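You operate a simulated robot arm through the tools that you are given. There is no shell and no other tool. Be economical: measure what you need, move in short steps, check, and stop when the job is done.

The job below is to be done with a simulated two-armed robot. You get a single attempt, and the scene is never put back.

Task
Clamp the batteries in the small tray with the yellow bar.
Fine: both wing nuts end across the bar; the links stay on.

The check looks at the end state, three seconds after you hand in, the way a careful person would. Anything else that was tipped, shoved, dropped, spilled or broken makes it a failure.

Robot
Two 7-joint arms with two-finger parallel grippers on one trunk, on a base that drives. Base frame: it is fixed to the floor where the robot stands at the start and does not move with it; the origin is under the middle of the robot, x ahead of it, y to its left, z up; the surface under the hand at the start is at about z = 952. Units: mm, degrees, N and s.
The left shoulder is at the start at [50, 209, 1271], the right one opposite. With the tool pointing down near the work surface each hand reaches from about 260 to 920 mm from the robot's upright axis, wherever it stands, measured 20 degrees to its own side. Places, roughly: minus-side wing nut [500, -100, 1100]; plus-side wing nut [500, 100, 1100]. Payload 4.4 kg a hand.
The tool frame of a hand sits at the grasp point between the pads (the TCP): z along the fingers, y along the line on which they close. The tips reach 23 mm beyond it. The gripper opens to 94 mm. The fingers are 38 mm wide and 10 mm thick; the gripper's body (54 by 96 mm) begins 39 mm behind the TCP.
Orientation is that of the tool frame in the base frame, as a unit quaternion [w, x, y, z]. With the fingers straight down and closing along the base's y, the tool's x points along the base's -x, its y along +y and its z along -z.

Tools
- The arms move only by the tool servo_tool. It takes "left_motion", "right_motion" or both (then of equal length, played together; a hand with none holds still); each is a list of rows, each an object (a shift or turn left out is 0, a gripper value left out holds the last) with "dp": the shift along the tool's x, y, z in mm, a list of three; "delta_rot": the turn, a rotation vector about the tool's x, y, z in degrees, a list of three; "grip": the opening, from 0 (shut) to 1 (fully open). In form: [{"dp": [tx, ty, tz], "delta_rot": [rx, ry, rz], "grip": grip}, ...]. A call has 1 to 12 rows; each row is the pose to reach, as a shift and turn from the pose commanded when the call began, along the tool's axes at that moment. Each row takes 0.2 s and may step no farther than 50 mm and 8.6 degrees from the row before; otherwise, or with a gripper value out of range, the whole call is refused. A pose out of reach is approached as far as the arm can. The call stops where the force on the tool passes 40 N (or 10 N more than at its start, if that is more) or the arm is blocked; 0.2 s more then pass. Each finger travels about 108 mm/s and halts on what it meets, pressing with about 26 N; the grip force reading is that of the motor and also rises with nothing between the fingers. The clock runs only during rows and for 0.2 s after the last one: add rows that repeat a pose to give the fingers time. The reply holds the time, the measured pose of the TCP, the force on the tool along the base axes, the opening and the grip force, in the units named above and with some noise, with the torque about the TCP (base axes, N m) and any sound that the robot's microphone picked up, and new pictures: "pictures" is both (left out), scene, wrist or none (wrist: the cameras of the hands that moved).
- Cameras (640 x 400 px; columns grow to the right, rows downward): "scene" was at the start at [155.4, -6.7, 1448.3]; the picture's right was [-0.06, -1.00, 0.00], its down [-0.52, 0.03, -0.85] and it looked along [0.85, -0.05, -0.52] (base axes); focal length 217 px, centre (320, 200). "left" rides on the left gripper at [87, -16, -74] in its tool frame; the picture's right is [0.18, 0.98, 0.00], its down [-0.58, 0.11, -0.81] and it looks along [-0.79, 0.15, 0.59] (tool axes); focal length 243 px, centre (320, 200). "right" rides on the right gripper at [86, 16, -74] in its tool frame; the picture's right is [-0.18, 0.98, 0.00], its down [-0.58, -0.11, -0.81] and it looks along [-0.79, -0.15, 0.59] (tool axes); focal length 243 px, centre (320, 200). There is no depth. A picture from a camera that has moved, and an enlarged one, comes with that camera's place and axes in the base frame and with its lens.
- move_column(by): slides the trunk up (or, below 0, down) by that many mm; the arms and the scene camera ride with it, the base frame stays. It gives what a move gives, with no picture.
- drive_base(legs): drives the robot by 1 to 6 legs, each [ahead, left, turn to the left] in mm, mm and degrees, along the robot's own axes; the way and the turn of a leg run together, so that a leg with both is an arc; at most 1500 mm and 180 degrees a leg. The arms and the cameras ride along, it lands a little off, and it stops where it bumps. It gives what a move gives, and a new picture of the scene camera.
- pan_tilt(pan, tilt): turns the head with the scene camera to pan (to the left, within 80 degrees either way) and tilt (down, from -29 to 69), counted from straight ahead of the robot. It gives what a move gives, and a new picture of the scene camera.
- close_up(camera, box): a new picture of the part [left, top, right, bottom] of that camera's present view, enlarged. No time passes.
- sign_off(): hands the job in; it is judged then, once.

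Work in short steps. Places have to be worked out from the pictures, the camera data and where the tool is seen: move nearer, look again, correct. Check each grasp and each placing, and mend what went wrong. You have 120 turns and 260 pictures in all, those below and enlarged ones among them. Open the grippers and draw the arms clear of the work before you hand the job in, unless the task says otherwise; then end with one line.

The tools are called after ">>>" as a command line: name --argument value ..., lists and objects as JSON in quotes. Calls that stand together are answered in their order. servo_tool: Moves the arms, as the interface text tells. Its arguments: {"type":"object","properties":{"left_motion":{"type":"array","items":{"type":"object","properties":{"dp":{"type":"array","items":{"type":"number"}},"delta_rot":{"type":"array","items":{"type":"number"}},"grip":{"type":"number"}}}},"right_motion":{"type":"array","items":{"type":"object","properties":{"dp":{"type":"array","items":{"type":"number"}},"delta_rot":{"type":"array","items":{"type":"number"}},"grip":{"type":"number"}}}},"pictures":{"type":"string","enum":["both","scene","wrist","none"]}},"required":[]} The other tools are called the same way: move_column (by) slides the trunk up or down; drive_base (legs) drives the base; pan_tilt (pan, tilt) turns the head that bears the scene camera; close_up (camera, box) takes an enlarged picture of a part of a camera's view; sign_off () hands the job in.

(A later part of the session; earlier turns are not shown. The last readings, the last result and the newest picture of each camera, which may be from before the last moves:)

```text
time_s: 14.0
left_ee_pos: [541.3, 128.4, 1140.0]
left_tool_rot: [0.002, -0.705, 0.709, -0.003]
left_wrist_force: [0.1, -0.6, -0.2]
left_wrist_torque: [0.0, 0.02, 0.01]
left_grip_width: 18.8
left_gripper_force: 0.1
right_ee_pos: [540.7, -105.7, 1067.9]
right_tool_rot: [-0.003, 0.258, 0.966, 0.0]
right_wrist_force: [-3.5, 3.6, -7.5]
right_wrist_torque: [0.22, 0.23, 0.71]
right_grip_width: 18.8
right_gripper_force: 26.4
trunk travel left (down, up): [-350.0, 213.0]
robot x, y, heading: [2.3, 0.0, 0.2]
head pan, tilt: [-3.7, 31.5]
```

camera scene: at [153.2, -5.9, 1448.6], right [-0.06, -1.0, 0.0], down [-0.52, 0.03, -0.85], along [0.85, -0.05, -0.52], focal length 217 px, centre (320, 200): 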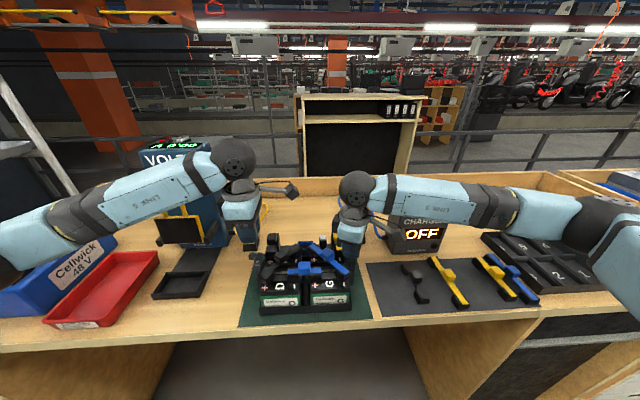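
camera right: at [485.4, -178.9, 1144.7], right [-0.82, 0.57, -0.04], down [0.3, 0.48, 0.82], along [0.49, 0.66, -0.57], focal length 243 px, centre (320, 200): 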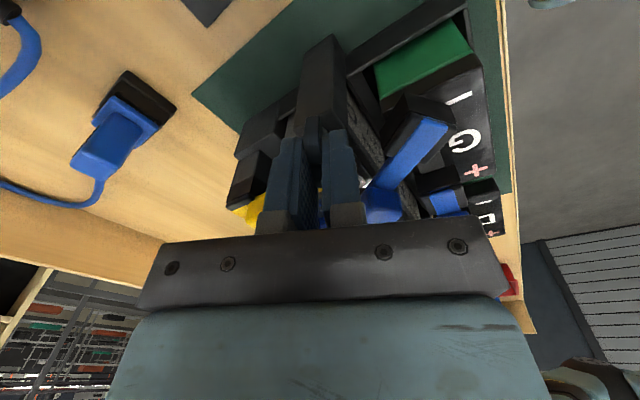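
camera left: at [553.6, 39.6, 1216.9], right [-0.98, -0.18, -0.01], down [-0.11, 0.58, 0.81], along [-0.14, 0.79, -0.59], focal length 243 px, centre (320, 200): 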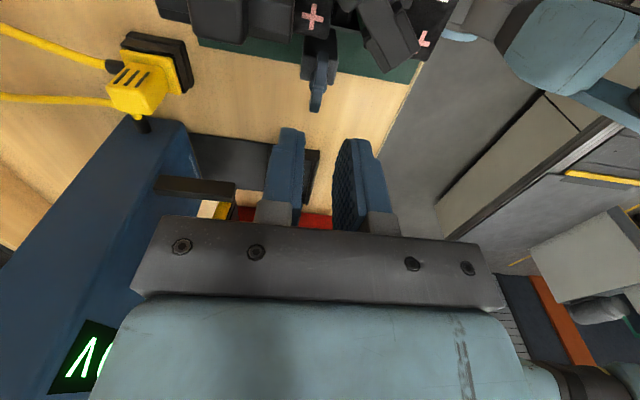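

The grip widened to 18.8 mm with torque: the nut evidently has a stop at its original angle, so it only turns counter-clockwise. I open and lift the right hand and look.

>>> servo_tool --right_motion '[{"grip": 0.34}, {"grip": 0.34}, {"dp": [0, 0, -20]}, {"dp": [0, 0, -50]}, {"dp": [0, 0, -90]}]' --pictures "wrist"

>>> close_up --camera "scene" --box '[230, 220, 390, 320]'

```text
time_s: 15.2
left_ee_pos: [540.9, 127.2, 1140.9]
left_tool_rot: [0.002, -0.704, 0.711, -0.003]
left_wrist_force: [-0.5, 0.8, 0.7]
left_wrist_torque: [0.0, 0.02, 0.04]
left_grip_width: 18.8
left_gripper_force: 0.0
right_ee_pos: [540.3, -106.9, 1163.0]
right_tool_rot: [0.0, 0.258, 0.966, 0.001]
right_wrist_force: [0.1, -0.1, -0.3]
right_wrist_torque: [-0.03, 0.0, -0.02]
right_grip_width: 31.8
right_gripper_force: 0.1
trunk travel left (down, up): [-350.0, 213.0]
robot x, y, heading: [-2.9, 2.5, -0.1]
head pan, tilt: [-3.7, 31.5]
camera right: at [473.5, -49.0, 1236.3], right [0.65, 0.76, 0.0], down [0.45, -0.38, 0.81], along [0.61, -0.52, -0.59], focal length 243 px, centre (320, 200)
```

right: 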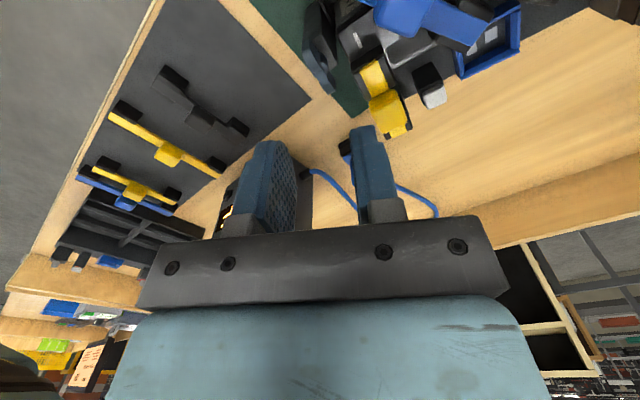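

```text
4.00 times, centred on (310, 270) of scene
camera zoom: at [154.9, -5.7, 1448.3], right [-0.06, -1.0, 0.0], down [-0.52, 0.03, -0.85], along [0.85, -0.05, -0.52], focal length 868 px, centre (360, -80)
```

zoom: 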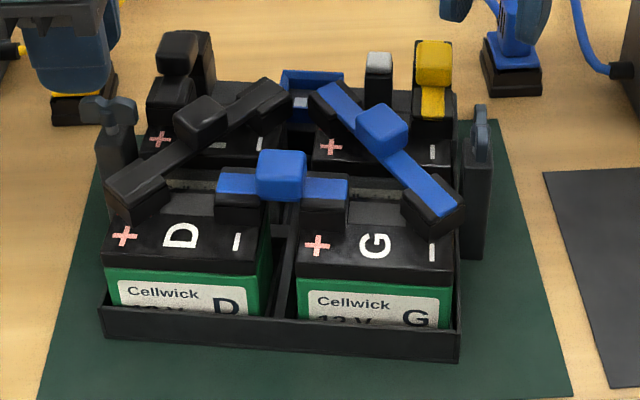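

The slip pushed the whole tray: it has rotated clockwise a few degrees and slid forward. I measure the present nut positions to restore it.

>>> close_up --camera "scene" --box '[240, 225, 280, 250]'

>>> close_up --camera "scene" --box '[335, 235, 375, 260]'

>>> close_up --camera "right" --box '[240, 0, 400, 100]'

>>> close_up --camera "left" --box '[220, 0, 420, 150]'

```text
16.00 times, centred on (260, 238) of scene
camera zoom: at [154.9, -5.7, 1448.3], right [-0.06, -1.0, 0.0], down [-0.52, 0.03, -0.85], along [0.85, -0.05, -0.52], focal length 3474 px, centre (1280, -400)
```

zoom: 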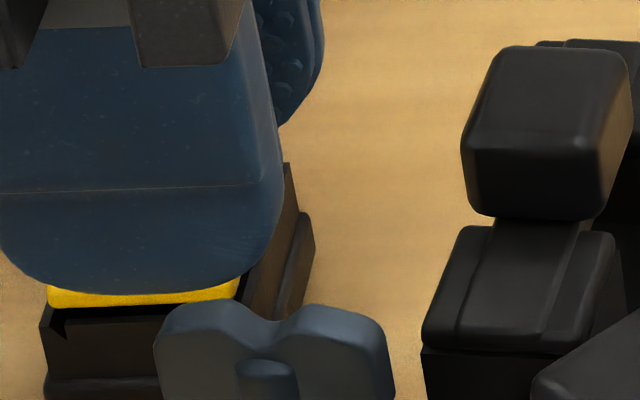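

```text
16.00 times, centred on (355, 248) of scene
camera zoom: at [154.9, -5.7, 1448.3], right [-0.06, -1.0, 0.0], down [-0.52, 0.03, -0.85], along [0.85, -0.05, -0.52], focal length 3474 px, centre (-240, -560)
```

zoom: 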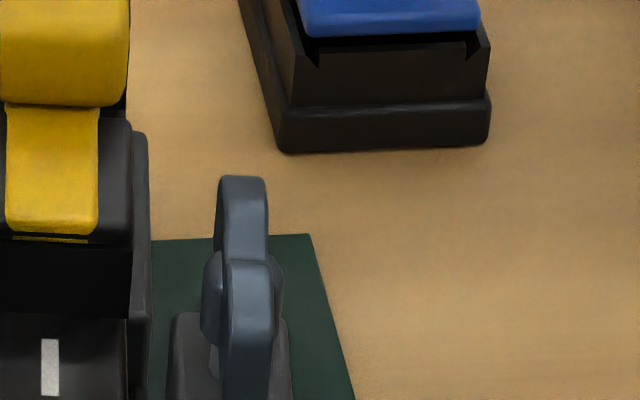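

```text
4.00 times, centred on (320, 50) of right
camera zoom: at [473.5, -49.0, 1236.3], right [0.65, 0.76, 0.0], down [0.45, -0.38, 0.81], along [0.61, -0.52, -0.59], focal length 970 px, centre (320, 800)
```

zoom: 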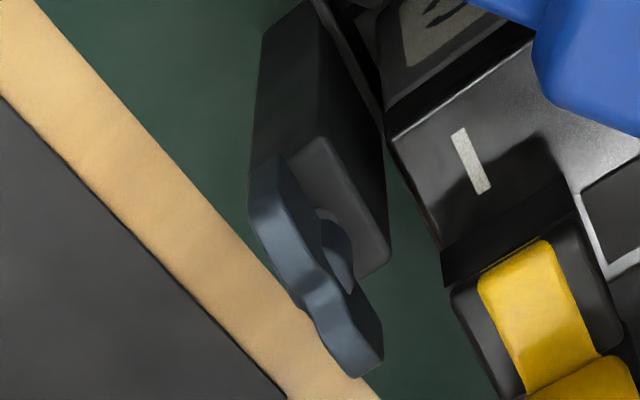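

```text
2.67 times, centred on (320, 75) of left
camera zoom: at [555.2, 39.9, 1215.7], right [-0.98, -0.18, -0.01], down [-0.11, 0.58, 0.81], along [-0.14, 0.79, -0.59], focal length 647 px, centre (320, 533)
```

zoom: 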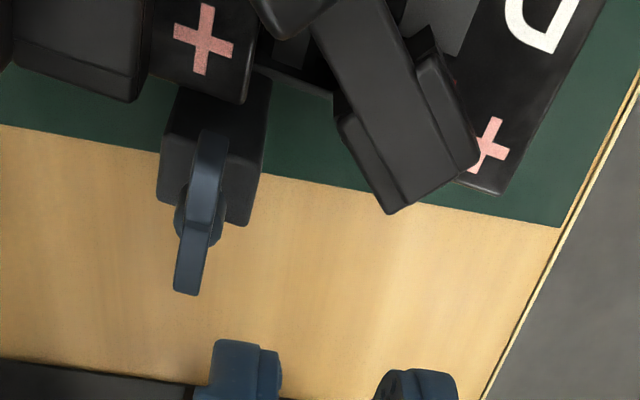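

Now: plus nut ≈ (571.5, 129.5), minus nut ≈ (537, -104.5), i.e. tray yawed 8.4° clockwise. I'll hover both hands over the nuts with matching yaw, to grip both and carry the tray back to (541, 125.5)/(541.5, -108.7).

>>> servo_tool --left_motion '[{"dp": [-1.3, -10, 8], "delta_rot": [0, 0, 2.6], "grip": 0.27}, {"dp": [-2.6, -20, 16], "delta_rot": [0, 0, 5.2]}, {"dp": [-3.8, -30.5, 24], "delta_rot": [0, 0, 7.9]}, {"dp": [-3.8, -30.5, 42], "delta_rot": [0, 0, 7.9]}]' --right_motion '[{"dp": [1, 0, 15], "delta_rot": [0, 0, -7]}, {"dp": [2, 0, 30], "delta_rot": [0, 0, -14]}, {"dp": [4, 0.4, 45], "delta_rot": [0, 0, -21.5]}, {"dp": [4, 0.4, 61], "delta_rot": [0, 0, -21.5]}]' --pictures "none"

>>> close_up --camera "left" --box '[220, 50, 420, 170]'

>>> close_up --camera "right" --box '[220, 50, 420, 170]'

```text
time_s: 16.2
left_ee_pos: [573.3, 128.6, 1098.6]
left_tool_rot: [0.002, -0.654, 0.757, -0.003]
left_wrist_force: [0.1, -1.1, 0.8]
left_wrist_torque: [0.03, -0.05, 0.02]
left_grip_width: 25.5
left_gripper_force: 0.0
right_ee_pos: [538.4, -104.7, 1099.8]
right_tool_rot: [-0.001, 0.073, 0.997, 0.001]
right_wrist_force: [-0.1, -0.3, 0.5]
right_wrist_torque: [-0.03, -0.03, 0.0]
right_grip_width: 32.0
right_gripper_force: 0.0
trunk travel left (down, up): [-350.0, 213.0]
robot x, y, heading: [0.7, -3.0, 0.2]
head pan, tilt: [-3.7, 31.5]
```

```text
3.20 times, centred on (320, 110) of left
camera zoom: at [577.0, 40.2, 1173.3], right [-1.0, -0.04, -0.01], down [-0.03, 0.59, 0.81], along [-0.03, 0.81, -0.59], focal length 776 px, centre (320, 488)
```

zoom: 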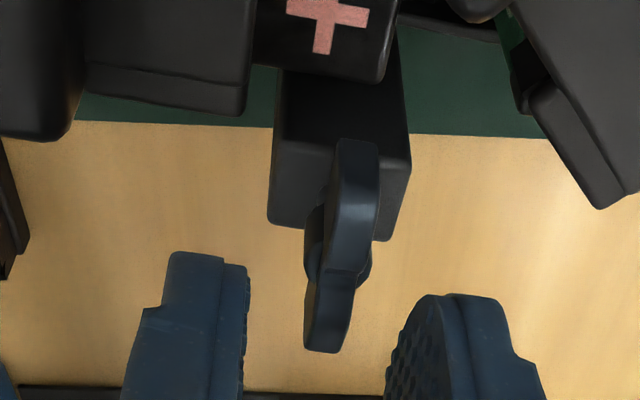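

```text
3.20 times, centred on (320, 110) of right
camera zoom: at [453.0, -76.0, 1173.7], right [0.33, 0.95, 0.0], down [0.56, -0.19, 0.81], along [0.76, -0.26, -0.59], focal length 776 px, centre (320, 488)
```

zoom: 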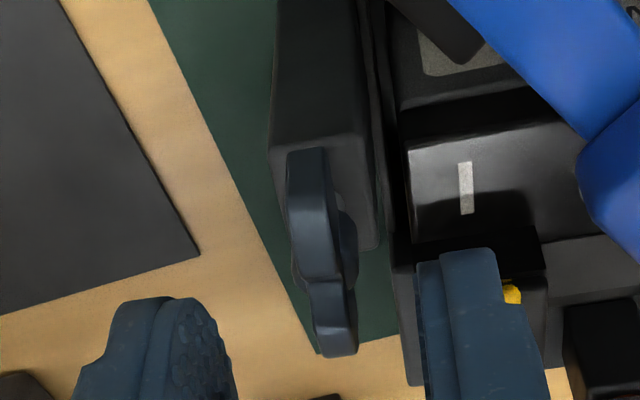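

Both nuts are centred between the fingers. Lowering and closing.

>>> servo_tool --left_motion '[{"dp": [0, 0, 14]}, {"dp": [0, 0, 28]}, {"dp": [0, 0, 28], "grip": 0}, {"dp": [0, 0, 28], "grip": 0}, {"dp": [0, 0, 28], "grip": 0}]' --right_motion '[{"dp": [0, 0, 14]}, {"dp": [0, 0, 27]}, {"dp": [0, 0, 27], "grip": 0}, {"dp": [0, 0, 27], "grip": 0}, {"dp": [0, 0, 27], "grip": 0}]' --pictures "none"

```text
time_s: 17.4
left_ee_pos: [572.7, 127.0, 1071.0]
left_tool_rot: [0.002, -0.654, 0.757, -0.002]
left_wrist_force: [-4.2, -7.7, 1.4]
left_wrist_torque: [-0.08, 0.14, -0.01]
left_grip_width: 7.3
left_gripper_force: 25.6
right_ee_pos: [537.6, -104.3, 1071.6]
right_tool_rot: [0.0, 0.073, 0.997, 0.0]
right_wrist_force: [2.4, 10.3, -0.8]
right_wrist_torque: [0.24, -0.03, 0.01]
right_grip_width: 7.0
right_gripper_force: 25.7
trunk travel left (down, up): [-350.0, 213.0]
robot x, y, heading: [-0.4, -1.8, -0.0]
head pan, tilt: [-3.7, 31.5]
```

Both gripped with little load. Carrying the tray back: left by (-31.5, -3), right by (+3.8, -4.3), both turning 8.4° counter-clockwise, in ten small rows.

>>> servo_tool --left_motion '[{"dp": [0.75, 3.08, 0], "delta_rot": [0, 0, -0.83]}, {"dp": [1.5, 6.16, 0], "delta_rot": [0, 0, -1.66]}, {"dp": [2.25, 9.24, 0], "delta_rot": [0, 0, -2.5]}, {"dp": [3, 12.3, 0], "delta_rot": [0, 0, -3.3]}, {"dp": [3.75, 15.4, 0], "delta_rot": [0, 0, -4.15]}, {"dp": [4.5, 18.5, 0], "delta_rot": [0, 0, -5]}, {"dp": [5.25, 21.6, 0], "delta_rot": [0, 0, -5.8]}, {"dp": [6, 24.6, 0], "delta_rot": [0, 0, -6.6]}, {"dp": [6.75, 27.7, 0], "delta_rot": [0, 0, -7.5]}, {"dp": [7.5, 30.8, 0], "delta_rot": [0, 0, -8.3]}, {"dp": [7.5, 30.8, 0], "delta_rot": [0, 0, -8.3]}]' --right_motion '[{"dp": [-0.44, -0.37, 0], "delta_rot": [0, 0, -0.84]}, {"dp": [-0.88, -0.74, 0], "delta_rot": [0, 0, -1.68]}, {"dp": [-1.3, -1.1, 0], "delta_rot": [0, 0, -2.5]}, {"dp": [-1.8, -1.5, 0], "delta_rot": [0, 0, -3.4]}, {"dp": [-2.2, -1.85, 0], "delta_rot": [0, 0, -4.2]}, {"dp": [-2.6, -2.2, 0], "delta_rot": [0, 0, -5]}, {"dp": [-3.1, -2.6, 0], "delta_rot": [0, 0, -5.9]}, {"dp": [-3.5, -3, 0], "delta_rot": [0, 0, -6.7]}, {"dp": [-4, -3.3, 0], "delta_rot": [0, 0, -7.6]}, {"dp": [-4.4, -3.7, 0], "delta_rot": [0, 0, -8.4]}, {"dp": [-4.4, -3.7, 0], "delta_rot": [0, 0, -8.4]}]' --pictures "none"

>>> close_up --camera "scene" --box '[230, 220, 390, 320]'

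```text
time_s: 19.8
left_ee_pos: [542.2, 128.8, 1071.4]
left_tool_rot: [0.002, -0.707, 0.708, -0.002]
left_wrist_force: [7.4, -10.3, 3.4]
left_wrist_torque: [0.09, -0.11, 0.02]
left_grip_width: 7.0
left_gripper_force: 25.7
right_ee_pos: [541.7, -108.1, 1073.7]
right_tool_rot: [-0.001, 0.0, 1.0, 0.0]
right_wrist_force: [-0.7, 15.1, -4.6]
right_wrist_torque: [0.18, 0.02, 0.09]
right_grip_width: 7.1
right_gripper_force: 26.2
trunk travel left (down, up): [-350.0, 213.0]
robot x, y, heading: [0.7, 1.2, -0.2]
head pan, tilt: [-3.7, 31.5]
```

```text
4.00 times, centred on (310, 270) of scene
camera zoom: at [156.8, -6.1, 1448.2], right [-0.06, -1.0, 0.0], down [-0.52, 0.03, -0.85], along [0.85, -0.05, -0.52], focal length 868 px, centre (360, -80)
```

zoom: 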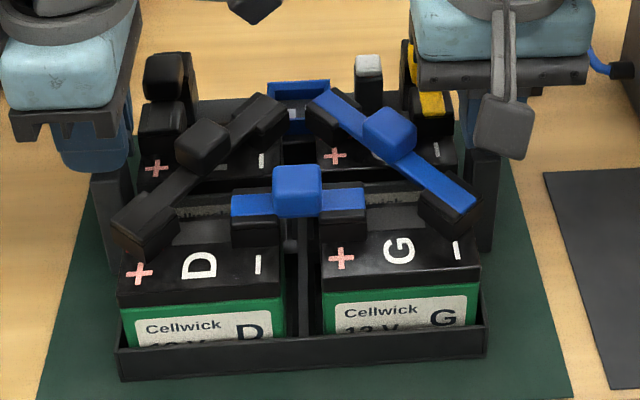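

The tray is back in its original place. With the left hand still steadying it, I turn the minus nut counter-clockwise by 60° with the right.

>>> servo_tool --right_motion '[{"dp": [0, 1, 0]}, {"dp": [0, 1, 0], "delta_rot": [0, 0, -8]}, {"dp": [0, 1, 0], "delta_rot": [0, 0, -16]}, {"dp": [0, 1, 0], "delta_rot": [0, 0, -24]}, {"dp": [0, 1, 0], "delta_rot": [0, 0, -32]}, {"dp": [0, 1, 0], "delta_rot": [0, 0, -40]}, {"dp": [0, 1, 0], "delta_rot": [0, 0, -48]}, {"dp": [0, 1, 0], "delta_rot": [0, 0, -55]}, {"dp": [0, 1, 0], "delta_rot": [0, 0, -60]}]' --pictures "none"

```text
time_s: 21.8
left_ee_pos: [541.7, 127.4, 1071.5]
left_tool_rot: [-0.003, 0.707, -0.707, 0.002]
left_wrist_force: [1.8, 14.7, 8.5]
left_wrist_torque: [-0.28, 0.01, 0.02]
left_grip_width: 7.1
left_gripper_force: 26.0
right_ee_pos: [542.7, -107.2, 1073.1]
right_tool_rot: [-0.001, -0.5, 0.866, 0.0]
right_wrist_force: [2.4, -16.8, -7.8]
right_wrist_torque: [-0.81, 0.24, -0.05]
right_grip_width: 6.8
right_gripper_force: 25.7
trunk travel left (down, up): [-350.0, 213.0]
robot x, y, heading: [-1.4, 0.1, -0.0]
head pan, tilt: [-3.7, 31.5]
```

At 60° with small loads. Release both hands and lift; the right then draws away to its own side.

>>> servo_tool --left_motion '[{"grip": 0.27}, {"grip": 0.27}, {"dp": [0, 0, -20]}, {"dp": [0, 0, -50]}, {"dp": [0, 0, -90]}, {"dp": [0, 0, -90]}, {"dp": [0, 0, -90]}, {"dp": [0, 0, -90]}, {"dp": [0, 0, -90]}]' --right_motion '[{"grip": 0.27}, {"grip": 0.27}, {"dp": [0, 0, -20]}, {"dp": [0, 0, -60]}, {"dp": [0, 0, -100]}, {"dp": [40, -22, -120]}, {"dp": [80, -45, -140]}, {"dp": [120, -68, -150]}, {"dp": [160, -90, -150]}]' --pictures "scene"

>>> close_up --camera "scene" --box '[230, 220, 390, 320]'

```text
refused: row 7 steps farther than a row can; nothing moved
```

```text
4.00 times, centred on (310, 270) of scene
camera zoom: at [156.2, -6.9, 1448.2], right [-0.06, -1.0, 0.0], down [-0.52, 0.03, -0.85], along [0.85, -0.05, -0.52], focal length 868 px, centre (360, -80)
```

zoom: 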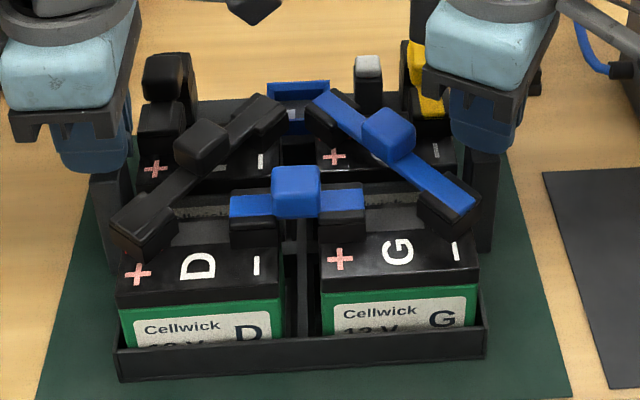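

Same motion with smaller steps.

>>> servo_tool --left_motion '[{"grip": 0.27}, {"grip": 0.27}, {"dp": [0, 0, -20]}, {"dp": [0, 0, -50]}, {"dp": [0, 0, -90]}, {"dp": [0, 0, -90]}, {"dp": [0, 0, -90]}, {"dp": [0, 0, -90]}, {"dp": [0, 0, -90]}, {"dp": [0, 0, -90]}]' --right_motion '[{"grip": 0.27}, {"grip": 0.27}, {"dp": [0, 0, -20]}, {"dp": [0, 0, -60]}, {"dp": [0, 0, -100]}, {"dp": [36, -20, -115]}, {"dp": [72, -40, -130]}, {"dp": [108, -60, -145]}, {"dp": [144, -80, -150]}, {"dp": [180, -100, -150]}]' --pictures "scene"

>>> close_up --camera "scene" --box '[230, 220, 390, 320]'

```text
time_s: 24.0
left_ee_pos: [541.1, 126.2, 1164.5]
left_tool_rot: [0.004, -0.707, 0.707, -0.003]
left_wrist_force: [0.4, -0.7, -0.8]
left_wrist_torque: [0.01, 0.0, 0.0]
left_grip_width: 25.2
left_gripper_force: 0.0
right_ee_pos: [519.9, -240.1, 1216.9]
right_tool_rot: [0.0, -0.495, 0.869, 0.001]
right_wrist_force: [-0.5, -0.3, -0.8]
right_wrist_torque: [0.04, -0.03, 0.04]
right_grip_width: 25.5
right_gripper_force: 0.0
right hand out of reach, approached as far as the arm can: row 8, 9, 10
trunk travel left (down, up): [-350.0, 213.0]
robot x, y, heading: [0.5, 1.9, 0.0]
head pan, tilt: [-3.7, 31.5]
camera scene: at [154.4, -9.7, 1448.5], right [-0.06, -1.0, 0.0], down [-0.52, 0.04, -0.85], along [0.85, -0.05, -0.52], focal length 217 px, centre (320, 200)
```

scene: 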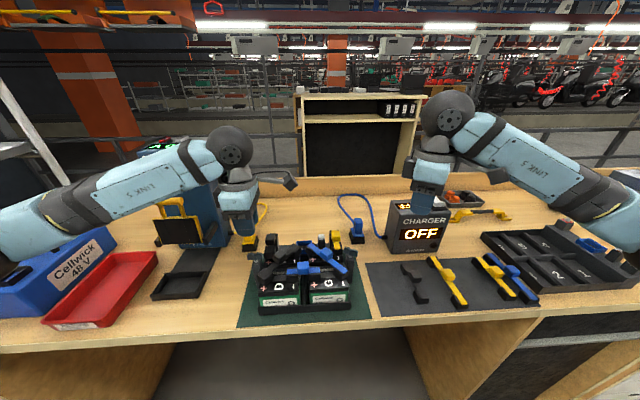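

```text
4.00 times, centred on (310, 270) of scene
camera zoom: at [154.4, -9.7, 1448.5], right [-0.06, -1.0, 0.0], down [-0.52, 0.04, -0.85], along [0.85, -0.05, -0.52], focal length 868 px, centre (360, -80)
```

zoom: 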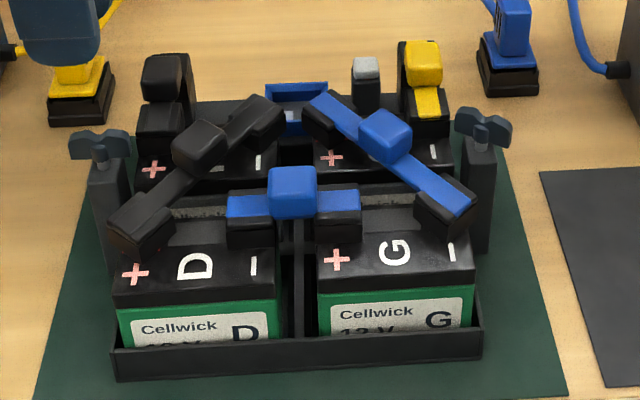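

Next, the right hand turns back to yaw 0 and moves further out to leave room for the left at the minus nut.

>>> servo_tool --right_motion '[{"dp": [12, -7, -6], "delta_rot": [0, 0, 7.5]}, {"dp": [25, -15, -12], "delta_rot": [0, 0, 15]}, {"dp": [38, -22, -18], "delta_rot": [0, 0, 22.5]}, {"dp": [51, -30, -25], "delta_rot": [0, 0, 30]}, {"dp": [64, -38, -31], "delta_rot": [0, 0, 37.5]}, {"dp": [77, -46, -37], "delta_rot": [0, 0, 45]}, {"dp": [90, -53, -43], "delta_rot": [0, 0, 52.5]}, {"dp": [103, -61, -50], "delta_rot": [0, 0, 59.4]}]' --pictures "none"

```text
time_s: 25.8
left_ee_pos: [540.7, 128.3, 1162.9]
left_tool_rot: [0.003, -0.706, 0.708, -0.002]
left_wrist_force: [0.0, -0.3, -0.3]
left_wrist_torque: [0.01, 0.0, -0.01]
left_grip_width: 25.5
left_gripper_force: 0.0
right_ee_pos: [520.8, -358.4, 1269.2]
right_tool_rot: [0.001, -0.003, 1.0, 0.0]
right_wrist_force: [-0.3, -0.1, 0.2]
right_wrist_torque: [-0.04, -0.03, 0.03]
right_grip_width: 25.3
right_gripper_force: 0.0
trunk travel left (down, up): [-350.0, 213.0]
robot x, y, heading: [-0.0, -3.2, 0.1]
head pan, tilt: [-3.7, 31.5]
```

Now the left hand crosses above to the minus nut at yaw 60°.

>>> servo_tool --left_motion '[{"dp": [39, 0, 0], "delta_rot": [0, 0, 5]}, {"dp": [78, 0, 0], "delta_rot": [0, 0, 10]}, {"dp": [117, -1, 0], "delta_rot": [0, 0, 15]}, {"dp": [156, -1, 0], "delta_rot": [0, 0, 20]}, {"dp": [195, -1, 0], "delta_rot": [0, 0, 25]}, {"dp": [235, -1, 0], "delta_rot": [0, 0, 30]}, {"dp": [235, -1, 30], "delta_rot": [0, 0, 30]}, {"dp": [235, -1, 62], "delta_rot": [0, 0, 30]}]'

>>> close_up --camera "left" --box '[220, 50, 420, 170]'

```text
time_s: 27.6
left_ee_pos: [541.2, -107.9, 1098.9]
left_tool_rot: [0.003, -0.499, 0.866, -0.002]
left_wrist_force: [0.7, 0.8, 0.4]
left_wrist_torque: [0.01, -0.02, 0.04]
left_grip_width: 25.6
left_gripper_force: 0.1
right_ee_pos: [522.0, -357.9, 1268.3]
right_tool_rot: [-0.001, -0.005, 1.0, 0.001]
right_wrist_force: [-0.4, 0.8, -0.7]
right_wrist_torque: [0.02, -0.03, 0.01]
right_grip_width: 25.6
right_gripper_force: 0.1
trunk travel left (down, up): [-350.0, 213.0]
robot x, y, heading: [-2.1, -1.9, -0.0]
head pan, tilt: [-3.7, 31.5]
camera scene: at [155.9, -6.7, 1448.3], right [-0.06, -1.0, 0.0], down [-0.52, 0.03, -0.85], along [0.85, -0.05, -0.52], focal length 217 px, centre (320, 200)
camera left: at [511.6, -191.1, 1172.6], right [-0.94, 0.33, -0.01], down [0.19, 0.56, 0.81], along [0.27, 0.76, -0.59], focal length 243 px, centre (320, 200)
```

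scene: 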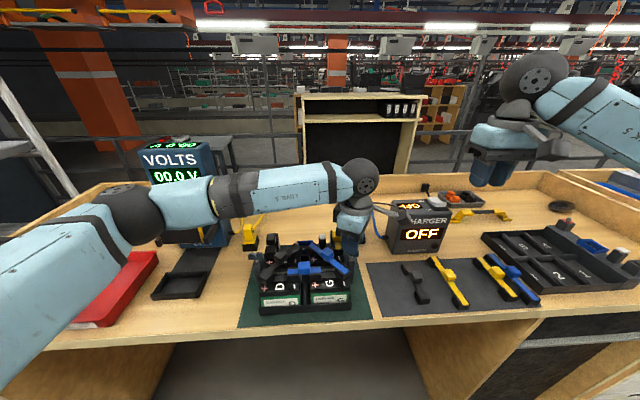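
left: 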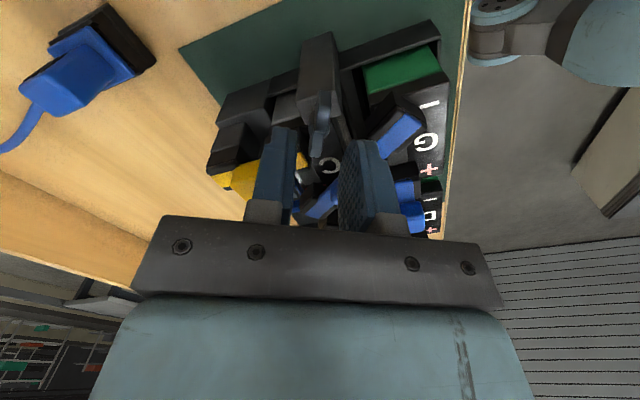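

```text
3.20 times, centred on (320, 110) of left
camera zoom: at [511.6, -191.1, 1172.6], right [-0.94, 0.33, -0.01], down [0.19, 0.56, 0.81], along [0.27, 0.76, -0.59], focal length 776 px, centre (320, 488)
```

zoom: 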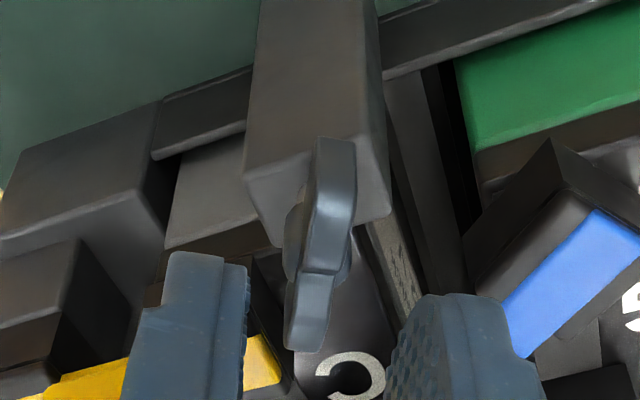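

Centred over the minus nut with matching yaw. Lower and close.

>>> servo_tool --left_motion '[{"dp": [0, 0, 14]}, {"dp": [0, 0, 27]}, {"dp": [0, 0, 27], "grip": 0}, {"dp": [0, 0, 27], "grip": 0}, {"dp": [0, 0, 27], "grip": 0}]' --pictures "none"

```text
time_s: 28.8
left_ee_pos: [542.6, -108.0, 1071.0]
left_tool_rot: [0.002, -0.499, 0.867, -0.001]
left_wrist_force: [-2.5, 1.1, -1.2]
left_wrist_torque: [0.06, 0.12, 0.0]
left_grip_width: 6.8
left_gripper_force: 25.7
right_ee_pos: [521.4, -356.8, 1268.1]
right_tool_rot: [-0.001, -0.005, 1.0, 0.001]
right_wrist_force: [0.1, 0.4, -0.1]
right_wrist_torque: [0.01, 0.03, 0.01]
right_grip_width: 25.2
right_gripper_force: 0.1
trunk travel left (down, up): [-350.0, 213.0]
robot x, y, heading: [-0.1, 0.8, -0.0]
head pan, tilt: [-3.7, 31.5]
```

>>> servo_tool --left_motion '[{"delta_rot": [0, 0, -7]}, {"delta_rot": [0, 0, -14]}, {"delta_rot": [0, 0, -21]}, {"delta_rot": [0, 0, -27]}, {"delta_rot": [0, 0, -30]}]' --pictures "none"

```text
time_s: 30.0
left_ee_pos: [542.7, -107.6, 1071.1]
left_tool_rot: [-0.002, 0.708, -0.707, 0.002]
left_wrist_force: [-0.4, 1.8, -6.3]
left_wrist_torque: [-0.1, 0.06, -0.03]
left_grip_width: 6.8
left_gripper_force: 25.6
right_ee_pos: [522.3, -357.8, 1267.5]
right_tool_rot: [-0.001, -0.005, 1.0, 0.0]
right_wrist_force: [-0.3, -0.6, 0.2]
right_wrist_torque: [0.03, -0.01, -0.03]
right_grip_width: 25.5
right_gripper_force: 0.1
trunk travel left (down, up): [-350.0, 213.0]
robot x, y, heading: [0.3, 4.7, -0.0]
head pan, tilt: [-3.7, 31.5]
```

Minus nut at 90° with negligible load. Release, lift and take the left hand back to its own side.

>>> servo_tool --left_motion '[{"grip": 0.27}, {"grip": 0.27}, {"dp": [0, 0, -20]}, {"dp": [0, 0, -60]}, {"dp": [0, 0, -100]}, {"dp": [-45, 5, -115]}, {"dp": [-90, 10, -125]}, {"dp": [-135, 15, -135]}, {"dp": [-180, 20, -140]}, {"dp": [-225, 30, -140]}, {"dp": [-270, 40, -140]}, {"dp": [-315, 50, -140]}]' --pictures "none"

>>> close_up --camera "scene" --box '[230, 220, 390, 320]'

>>> close_up --camera "scene" --box '[430, 180, 530, 240]'

```text
time_s: 32.6
left_ee_pos: [494.4, 211.2, 1210.5]
left_tool_rot: [0.002, -0.706, 0.708, -0.003]
left_wrist_force: [0.3, 1.4, 1.2]
left_wrist_torque: [-0.03, 0.02, -0.01]
left_grip_width: 25.1
left_gripper_force: 0.0
right_ee_pos: [520.7, -356.2, 1268.7]
right_tool_rot: [0.0, -0.005, 1.0, 0.0]
right_wrist_force: [-0.7, 0.5, -0.1]
right_wrist_torque: [-0.06, -0.01, -0.01]
right_grip_width: 25.7
right_gripper_force: 0.0
trunk travel left (down, up): [-350.0, 213.0]
robot x, y, heading: [1.5, 1.8, -0.2]
head pan, tilt: [-3.7, 31.5]
```

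```text
4.00 times, centred on (310, 270) of scene
camera zoom: at [154.6, -4.1, 1448.5], right [-0.06, -1.0, 0.0], down [-0.52, 0.03, -0.85], along [0.85, -0.06, -0.52], focal length 868 px, centre (360, -80)
```

zoom: 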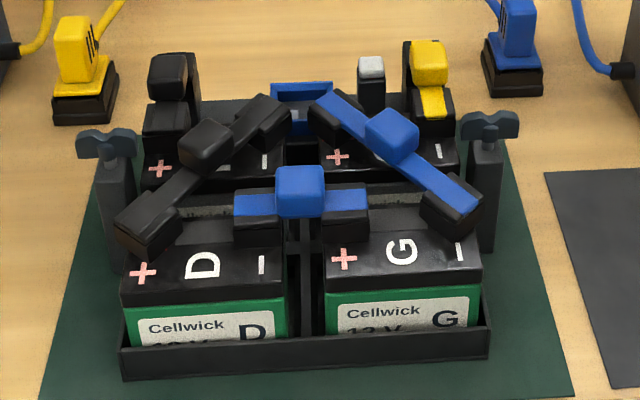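

```text
6.40 times, centred on (480, 210) of scene
camera zoom: at [154.6, -4.1, 1448.5], right [-0.06, -1.0, 0.0], down [-0.52, 0.03, -0.85], along [0.85, -0.06, -0.52], focal length 1390 px, centre (-704, 136)
```

zoom: 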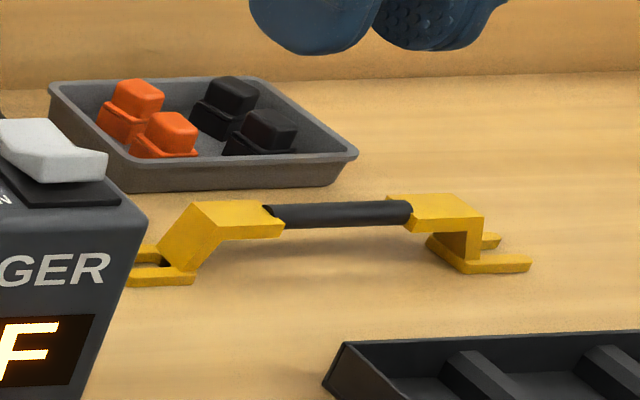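

Both nuts now point along y and everything is in place. The bar near (768, -642) is out of reach from here, so I drive the base 240 mm to the right.

>>> drive_base --legs '[[0, -240, 0]]'

```text
time_s: 35.4
left_ee_pos: [494.7, -35.9, 1209.8]
left_tool_rot: [-0.002, 0.707, -0.707, 0.002]
left_wrist_force: [-0.1, 0.5, 0.7]
left_wrist_torque: [0.01, 0.02, 0.02]
left_grip_width: 25.5
left_gripper_force: 0.1
right_ee_pos: [520.3, -601.1, 1268.6]
right_tool_rot: [-0.001, -0.005, 1.0, 0.001]
right_wrist_force: [0.2, 0.6, 0.1]
right_wrist_torque: [0.01, 0.02, 0.0]
right_grip_width: 25.6
right_gripper_force: 0.2
trunk travel left (down, up): [-350.0, 213.0]
robot x, y, heading: [1.4, -242.0, 0.1]
head pan, tilt: [-3.7, 31.5]
camera scene: at [155.5, -249.7, 1448.3], right [-0.06, -1.0, 0.0], down [-0.52, 0.03, -0.85], along [0.85, -0.05, -0.52], focal length 217 px, centre (320, 200)
```

scene: 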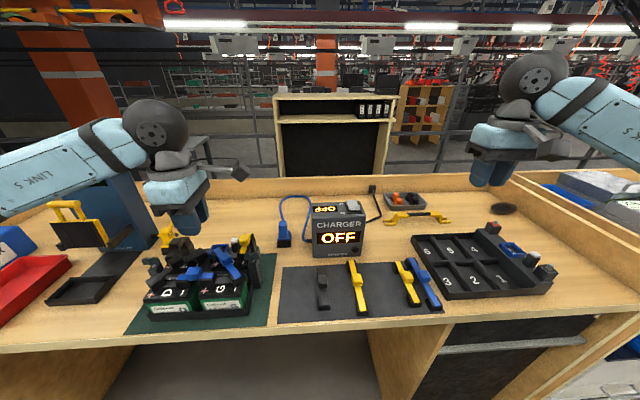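

>>> close_up --camera "scene" --box '[370, 190, 470, 250]'

>>> close_up --camera "scene" --box '[130, 220, 290, 330]'

```text
6.40 times, centred on (420, 220) of scene
camera zoom: at [155.5, -249.7, 1448.3], right [-0.06, -1.0, 0.0], down [-0.52, 0.03, -0.85], along [0.85, -0.05, -0.52], focal length 1390 px, centre (-320, 72)
```

zoom: 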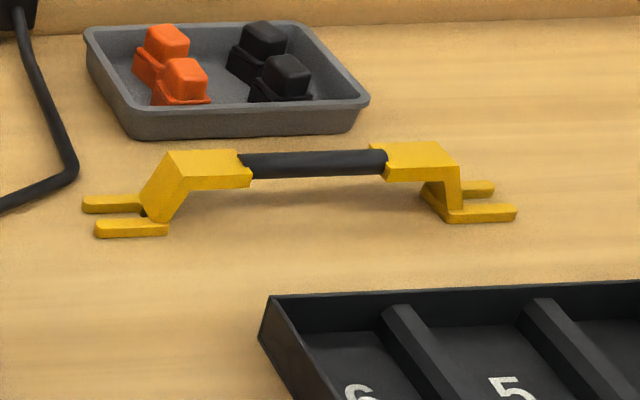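

```text
3.64 times, centred on (210, 275) of scene
camera zoom: at [155.5, -249.7, 1448.3], right [-0.06, -1.0, 0.0], down [-0.52, 0.03, -0.85], along [0.85, -0.05, -0.52], focal length 790 px, centre (720, -73)
```

zoom: 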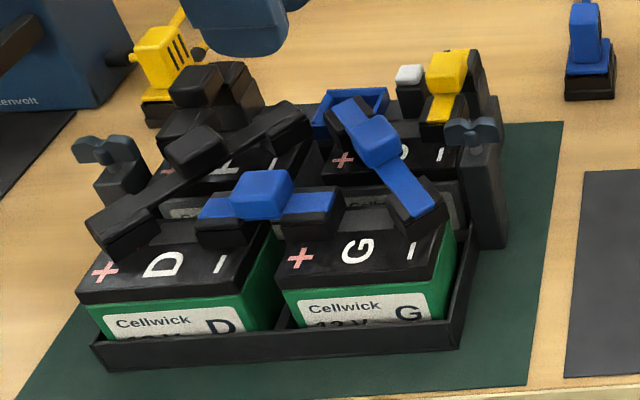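

Both ends of the bar are visible now: centre ≈ (777, -649), along y, length 247 mm, handle z ≈ 990. I bring the right hand above it, turning 90° clockwise so the fingers close along x.

>>> servo_tool --right_motion '[{"dp": [-22, -4, 14], "delta_rot": [0, 0, 8.2], "grip": 0.45}, {"dp": [-45, -8, 28], "delta_rot": [0, 0, 16.4]}, {"dp": [-68, -12, 42], "delta_rot": [0, 0, 24.6]}, {"dp": [-92, -16, 56], "delta_rot": [0, 0, 32.8]}, {"dp": [-115, -20, 70], "delta_rot": [0, 0, 41]}, {"dp": [-138, -24, 84], "delta_rot": [0, 0, 49.2]}, {"dp": [-161, -28, 98], "delta_rot": [0, 0, 57.4]}, {"dp": [-184, -32, 112], "delta_rot": [0, 0, 65.6]}, {"dp": [-207, -37, 126], "delta_rot": [0, 0, 73.8]}, {"dp": [-230, -42, 140], "delta_rot": [0, 0, 82]}, {"dp": [-254, -47, 155], "delta_rot": [0, 0, 90.4]}]'

```text
time_s: 37.8
left_ee_pos: [496.3, -34.6, 1210.0]
left_tool_rot: [0.002, -0.707, 0.707, -0.002]
left_wrist_force: [0.3, -0.2, -1.5]
left_wrist_torque: [-0.02, 0.01, 0.01]
left_grip_width: 25.4
left_gripper_force: 0.0
right_ee_pos: [779.1, -645.6, 1112.2]
right_tool_rot: [0.0, 0.708, 0.707, -0.001]
right_wrist_force: [-0.7, 0.5, -0.6]
right_wrist_torque: [0.02, -0.02, 0.02]
right_grip_width: 42.3
right_gripper_force: 0.1
trunk travel left (down, up): [-350.0, 213.0]
robot x, y, heading: [-1.9, -242.8, 0.0]
head pan, tilt: [-3.7, 31.5]
camera scene: at [156.8, -249.2, 1448.1], right [-0.06, -1.0, 0.0], down [-0.52, 0.03, -0.85], along [0.85, -0.06, -0.52], focal length 217 px, centre (320, 200)
camera right: at [794.9, -559.7, 1185.4], right [0.98, -0.18, 0.0], down [-0.11, -0.58, 0.81], along [-0.15, -0.79, -0.59], focal length 243 px, centre (320, 200)
```

scene: 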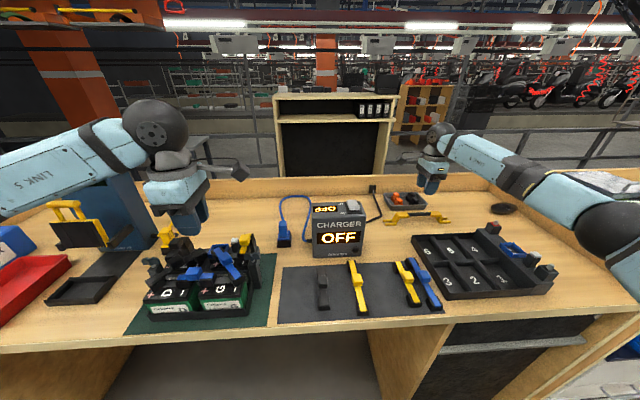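
right: 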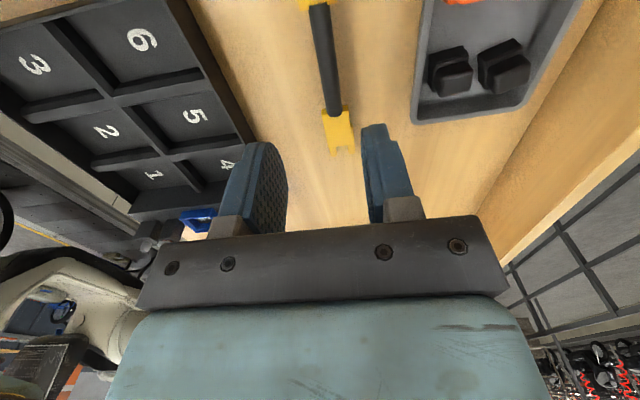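

Handle measured at x≈783, centred y≈-649. Lower to z≈1040 with a small shift and recheck.

>>> servo_tool --right_motion '[{"dp": [-1.5, 2, 25]}, {"dp": [-3, 3, 50]}, {"dp": [-3, 3, 70]}]' --pictures "wrist"

>>> close_up --camera "scene" --box '[370, 160, 470, 230]'

```text
time_s: 38.6
left_ee_pos: [495.0, -36.3, 1210.1]
left_tool_rot: [0.002, -0.707, 0.707, -0.001]
left_wrist_force: [-0.2, -0.4, 0.4]
left_wrist_torque: [-0.03, 0.02, -0.01]
left_grip_width: 25.4
left_gripper_force: 0.1
right_ee_pos: [779.8, -650.3, 1040.9]
right_tool_rot: [-0.001, 0.706, 0.708, 0.001]
right_wrist_force: [0.2, 0.1, -0.4]
right_wrist_torque: [0.03, -0.01, 0.0]
right_grip_width: 42.3
right_gripper_force: 0.1
trunk travel left (down, up): [-350.0, 213.0]
robot x, y, heading: [1.0, -246.1, 0.1]
head pan, tilt: [-3.7, 31.5]
camera right: at [795.6, -563.2, 1115.7], right [0.98, -0.18, 0.0], down [-0.11, -0.58, 0.81], along [-0.15, -0.79, -0.59], focal length 243 px, centre (320, 200)
```

right: 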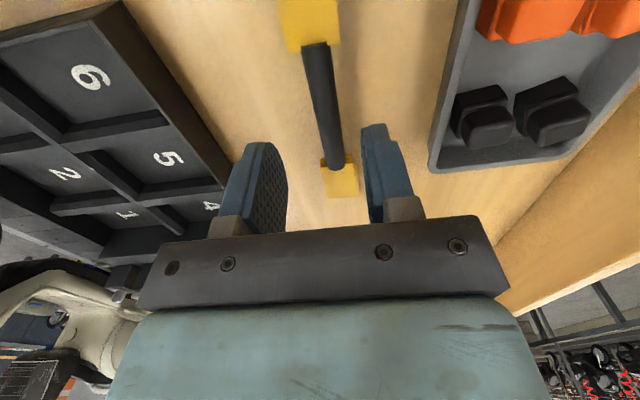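

```text
5.71 times, centred on (420, 195) of scene
camera zoom: at [155.7, -250.2, 1448.3], right [-0.06, -1.0, 0.0], down [-0.52, 0.03, -0.85], along [0.85, -0.05, -0.52], focal length 1241 px, centre (-251, 229)
```

zoom: 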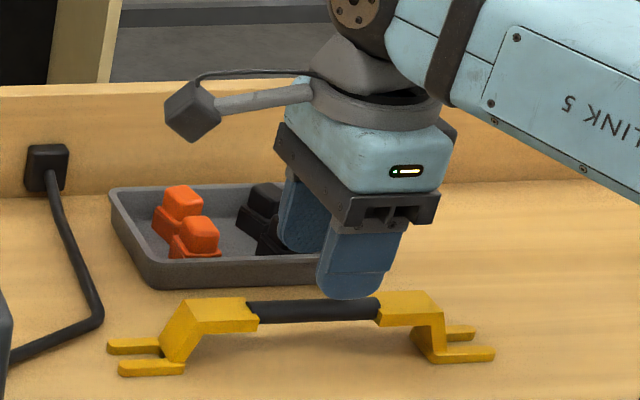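

Handle centre measured at (783, -650.5). Shift 3 mm in x, lower to z≈1000 and close gently on it.

>>> servo_tool --right_motion '[{"dp": [0, 3, 20]}, {"dp": [0, 3, 41]}, {"dp": [0, 3, 41], "grip": 0}, {"dp": [0, 3, 41], "grip": 0}, {"dp": [0, 3, 41], "grip": 0}]' --pictures "wrist"

>>> close_up --camera "scene" --box '[370, 170, 470, 240]'

```text
time_s: 39.8
left_ee_pos: [493.9, -35.4, 1210.0]
left_tool_rot: [0.002, -0.706, 0.708, -0.003]
left_wrist_force: [-0.4, -0.2, 0.0]
left_wrist_torque: [-0.01, -0.02, 0.0]
left_grip_width: 25.3
left_gripper_force: 0.1
right_ee_pos: [782.0, -652.1, 1000.6]
right_tool_rot: [0.0, 0.707, 0.707, 0.0]
right_wrist_force: [-0.4, 1.0, -0.8]
right_wrist_torque: [0.03, 0.01, -0.02]
right_grip_width: 14.0
right_gripper_force: 25.9
trunk travel left (down, up): [-350.0, 213.0]
robot x, y, heading: [3.1, -242.7, 0.2]
head pan, tilt: [-3.7, 31.5]
camera right: at [797.8, -565.6, 1075.0], right [0.98, -0.18, 0.0], down [-0.11, -0.58, 0.81], along [-0.15, -0.79, -0.59], focal length 243 px, centre (320, 200)
```

right: 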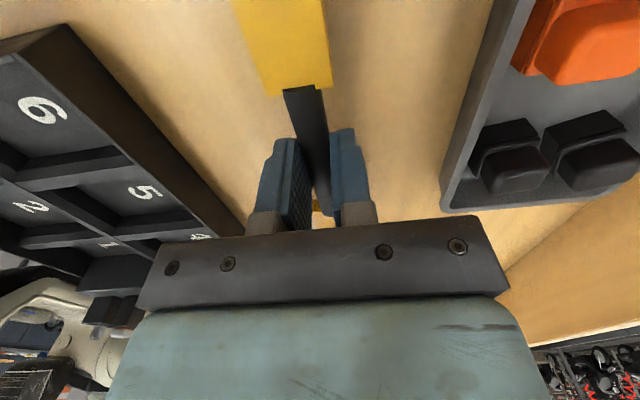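

```text
5.71 times, centred on (420, 205) of scene
camera zoom: at [155.7, -249.9, 1448.3], right [-0.06, -1.0, 0.0], down [-0.52, 0.03, -0.85], along [0.85, -0.05, -0.52], focal length 1241 px, centre (-251, 171)
```

zoom: 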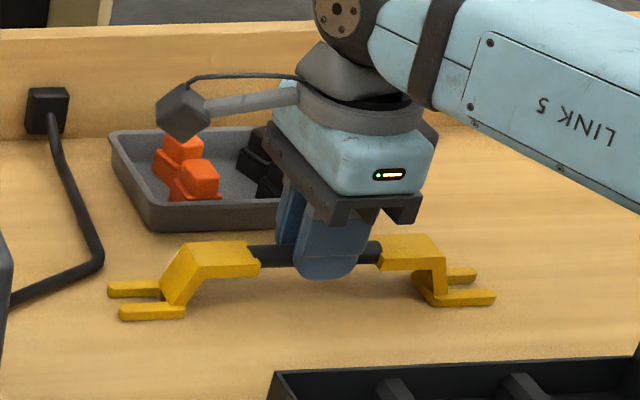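

Handle gripped (14 mm, steady). Lift straight up 170 mm.

>>> servo_tool --right_motion '[{"dp": [0, 0, -10]}, {"dp": [0, 0, -30]}, {"dp": [0, 0, -55]}, {"dp": [0, 0, -80]}, {"dp": [0, 0, -105]}, {"dp": [0, 0, -130]}, {"dp": [0, 0, -155]}, {"dp": [0, 0, -175]}]' --pictures "scene"

>>> close_up --camera "scene" --box '[370, 140, 490, 215]'

```text
time_s: 41.6
left_ee_pos: [494.6, -35.0, 1210.8]
left_tool_rot: [0.002, -0.707, 0.707, -0.002]
left_wrist_force: [-0.9, 0.6, -0.8]
left_wrist_torque: [0.02, 0.0, 0.01]
left_grip_width: 25.5
left_gripper_force: 0.2
right_ee_pos: [780.3, -646.8, 1176.4]
right_tool_rot: [0.0, 0.706, 0.708, 0.001]
right_wrist_force: [0.3, 1.0, -1.6]
right_wrist_torque: [0.04, 0.0, 0.0]
right_grip_width: 14.1
right_gripper_force: 26.1
trunk travel left (down, up): [-350.0, 213.0]
robot x, y, heading: [-2.6, -240.5, 0.1]
head pan, tilt: [-3.7, 31.5]
camera scene: at [155.2, -249.6, 1448.3], right [-0.06, -1.0, 0.0], down [-0.52, 0.03, -0.85], along [0.85, -0.06, -0.52], focal length 217 px, centre (320, 200)
```

scene: 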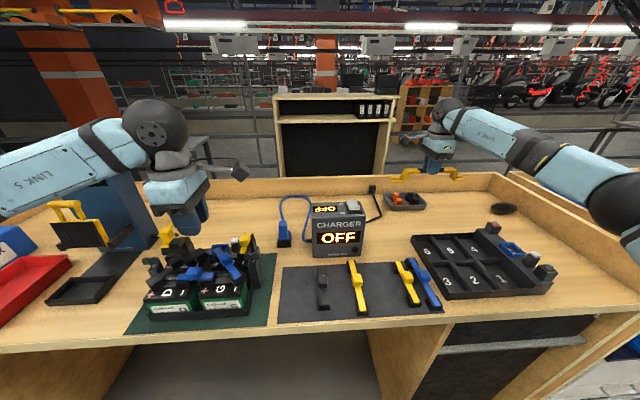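

```text
5.33 times, centred on (430, 178) of scene
camera zoom: at [155.2, -249.6, 1448.3], right [-0.06, -1.0, 0.0], down [-0.52, 0.03, -0.85], along [0.85, -0.06, -0.52], focal length 1158 px, centre (-267, 320)
```

zoom: 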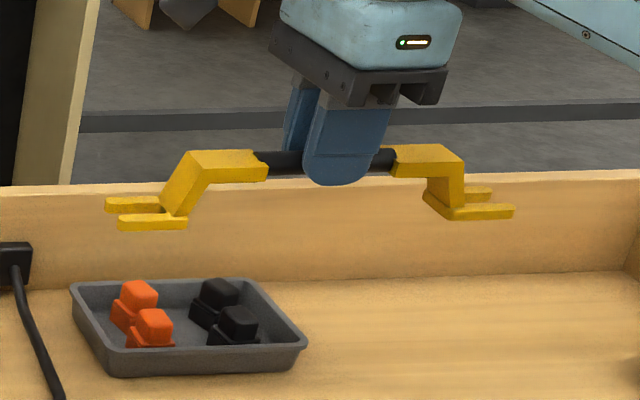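

Bar held level. Drive the base back 240 mm to the left.

>>> drive_base --legs '[[0, 240, 0]]'

```text
time_s: 44.2
left_ee_pos: [495.7, 201.7, 1210.6]
left_tool_rot: [0.003, -0.707, 0.707, -0.002]
left_wrist_force: [0.2, -0.8, -0.4]
left_wrist_torque: [0.0, -0.04, 0.01]
left_grip_width: 25.5
left_gripper_force: 0.0
right_ee_pos: [781.7, -408.7, 1178.1]
right_tool_rot: [-0.001, 0.706, 0.708, 0.0]
right_wrist_force: [0.3, 1.4, -1.4]
right_wrist_torque: [-0.01, 0.02, 0.01]
right_grip_width: 13.9
right_gripper_force: 26.2
trunk travel left (down, up): [-350.0, 213.0]
robot x, y, heading: [0.8, -9.8, 0.1]
head pan, tilt: [-3.7, 31.5]
camera scene: at [155.6, -12.4, 1448.3], right [-0.06, -1.0, 0.0], down [-0.52, 0.03, -0.85], along [0.85, -0.05, -0.52], focal length 217 px, centre (320, 200)
```

scene: 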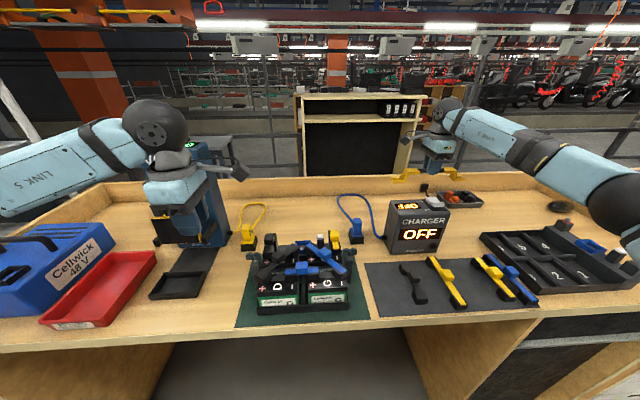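

Clear the left hand further to its side, then carry the bar over the tray at travel height in the same call.

>>> servo_tool --left_motion '[{"dp": [-15, 30, -8]}, {"dp": [-30, 60, -15]}, {"dp": [-60, 80, -22]}, {"dp": [-90, 95, -30]}, {"dp": [-120, 100, -30]}, {"dp": [-120, 100, -30]}, {"dp": [-120, 100, -30]}, {"dp": [-120, 100, -30]}, {"dp": [-120, 100, -30]}, {"dp": [-120, 100, -30]}, {"dp": [-120, 100, -30]}, {"dp": [-120, 100, -30]}]' --right_motion '[{"dp": [25, -14, 0]}, {"dp": [60, -35, 0]}, {"dp": [98, -57, 0]}, {"dp": [138, -80, 0]}, {"dp": [178, -103, 0]}, {"dp": [218, -126, 0]}, {"dp": [258, -149, 0]}, {"dp": [298, -172, 0]}, {"dp": [338, -195, 0]}, {"dp": [372, -215, 0]}, {"dp": [400, -231, 0]}, {"dp": [416, -240, 0]}]'

```text
time_s: 46.9
left_ee_pos: [394.4, 322.1, 1236.3]
left_tool_rot: [0.002, -0.707, 0.708, -0.002]
left_wrist_force: [0.6, 1.5, 0.2]
left_wrist_torque: [-0.02, 0.0, 0.0]
left_grip_width: 25.3
left_gripper_force: 0.1
right_ee_pos: [541.8, 6.9, 1177.6]
right_tool_rot: [-0.001, 0.706, 0.708, 0.0]
right_wrist_force: [-0.1, -0.1, -1.1]
right_wrist_torque: [-0.03, 0.0, 0.01]
right_grip_width: 13.8
right_gripper_force: 26.2
trunk travel left (down, up): [-350.0, 213.0]
robot x, y, heading: [-3.5, -9.0, 0.2]
head pan, tilt: [-3.7, 31.5]
camera scene: at [155.3, -11.7, 1448.3], right [-0.06, -1.0, 0.0], down [-0.52, 0.03, -0.85], along [0.85, -0.05, -0.52], focal length 217 px, centre (320, 200)
camera right: at [557.0, 93.6, 1253.5], right [0.98, -0.18, 0.0], down [-0.11, -0.58, 0.81], along [-0.15, -0.79, -0.59], focal length 243 px, centre (320, 200)
camera left: at [409.4, 236.6, 1310.6], right [-0.98, -0.18, -0.01], down [-0.11, 0.58, 0.81], along [-0.14, 0.79, -0.59], focal length 243 px, centre (320, 200)
```

scene: 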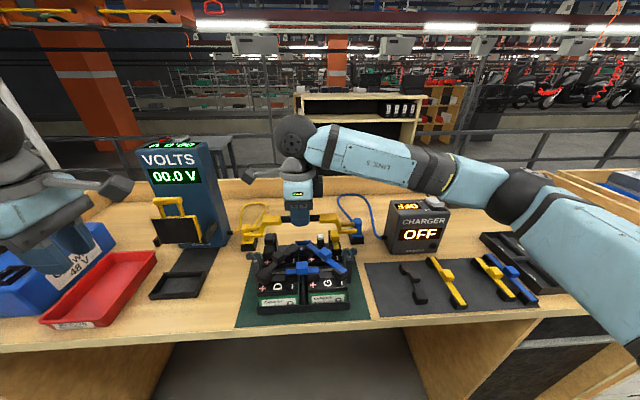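
right: 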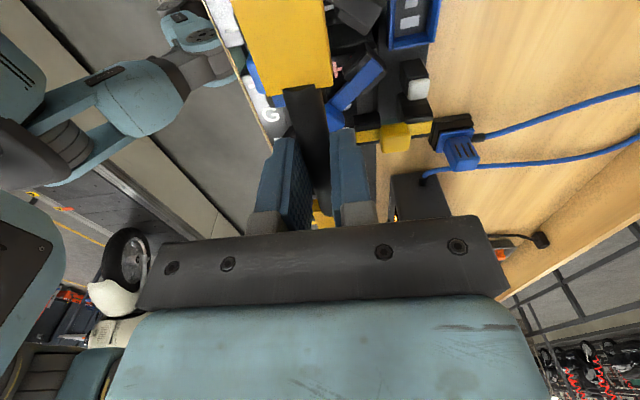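
left: 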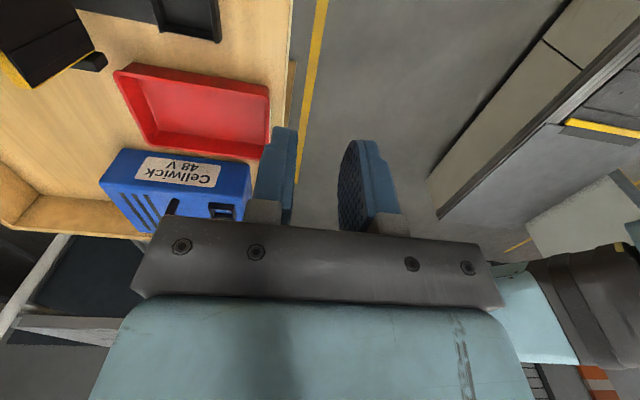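

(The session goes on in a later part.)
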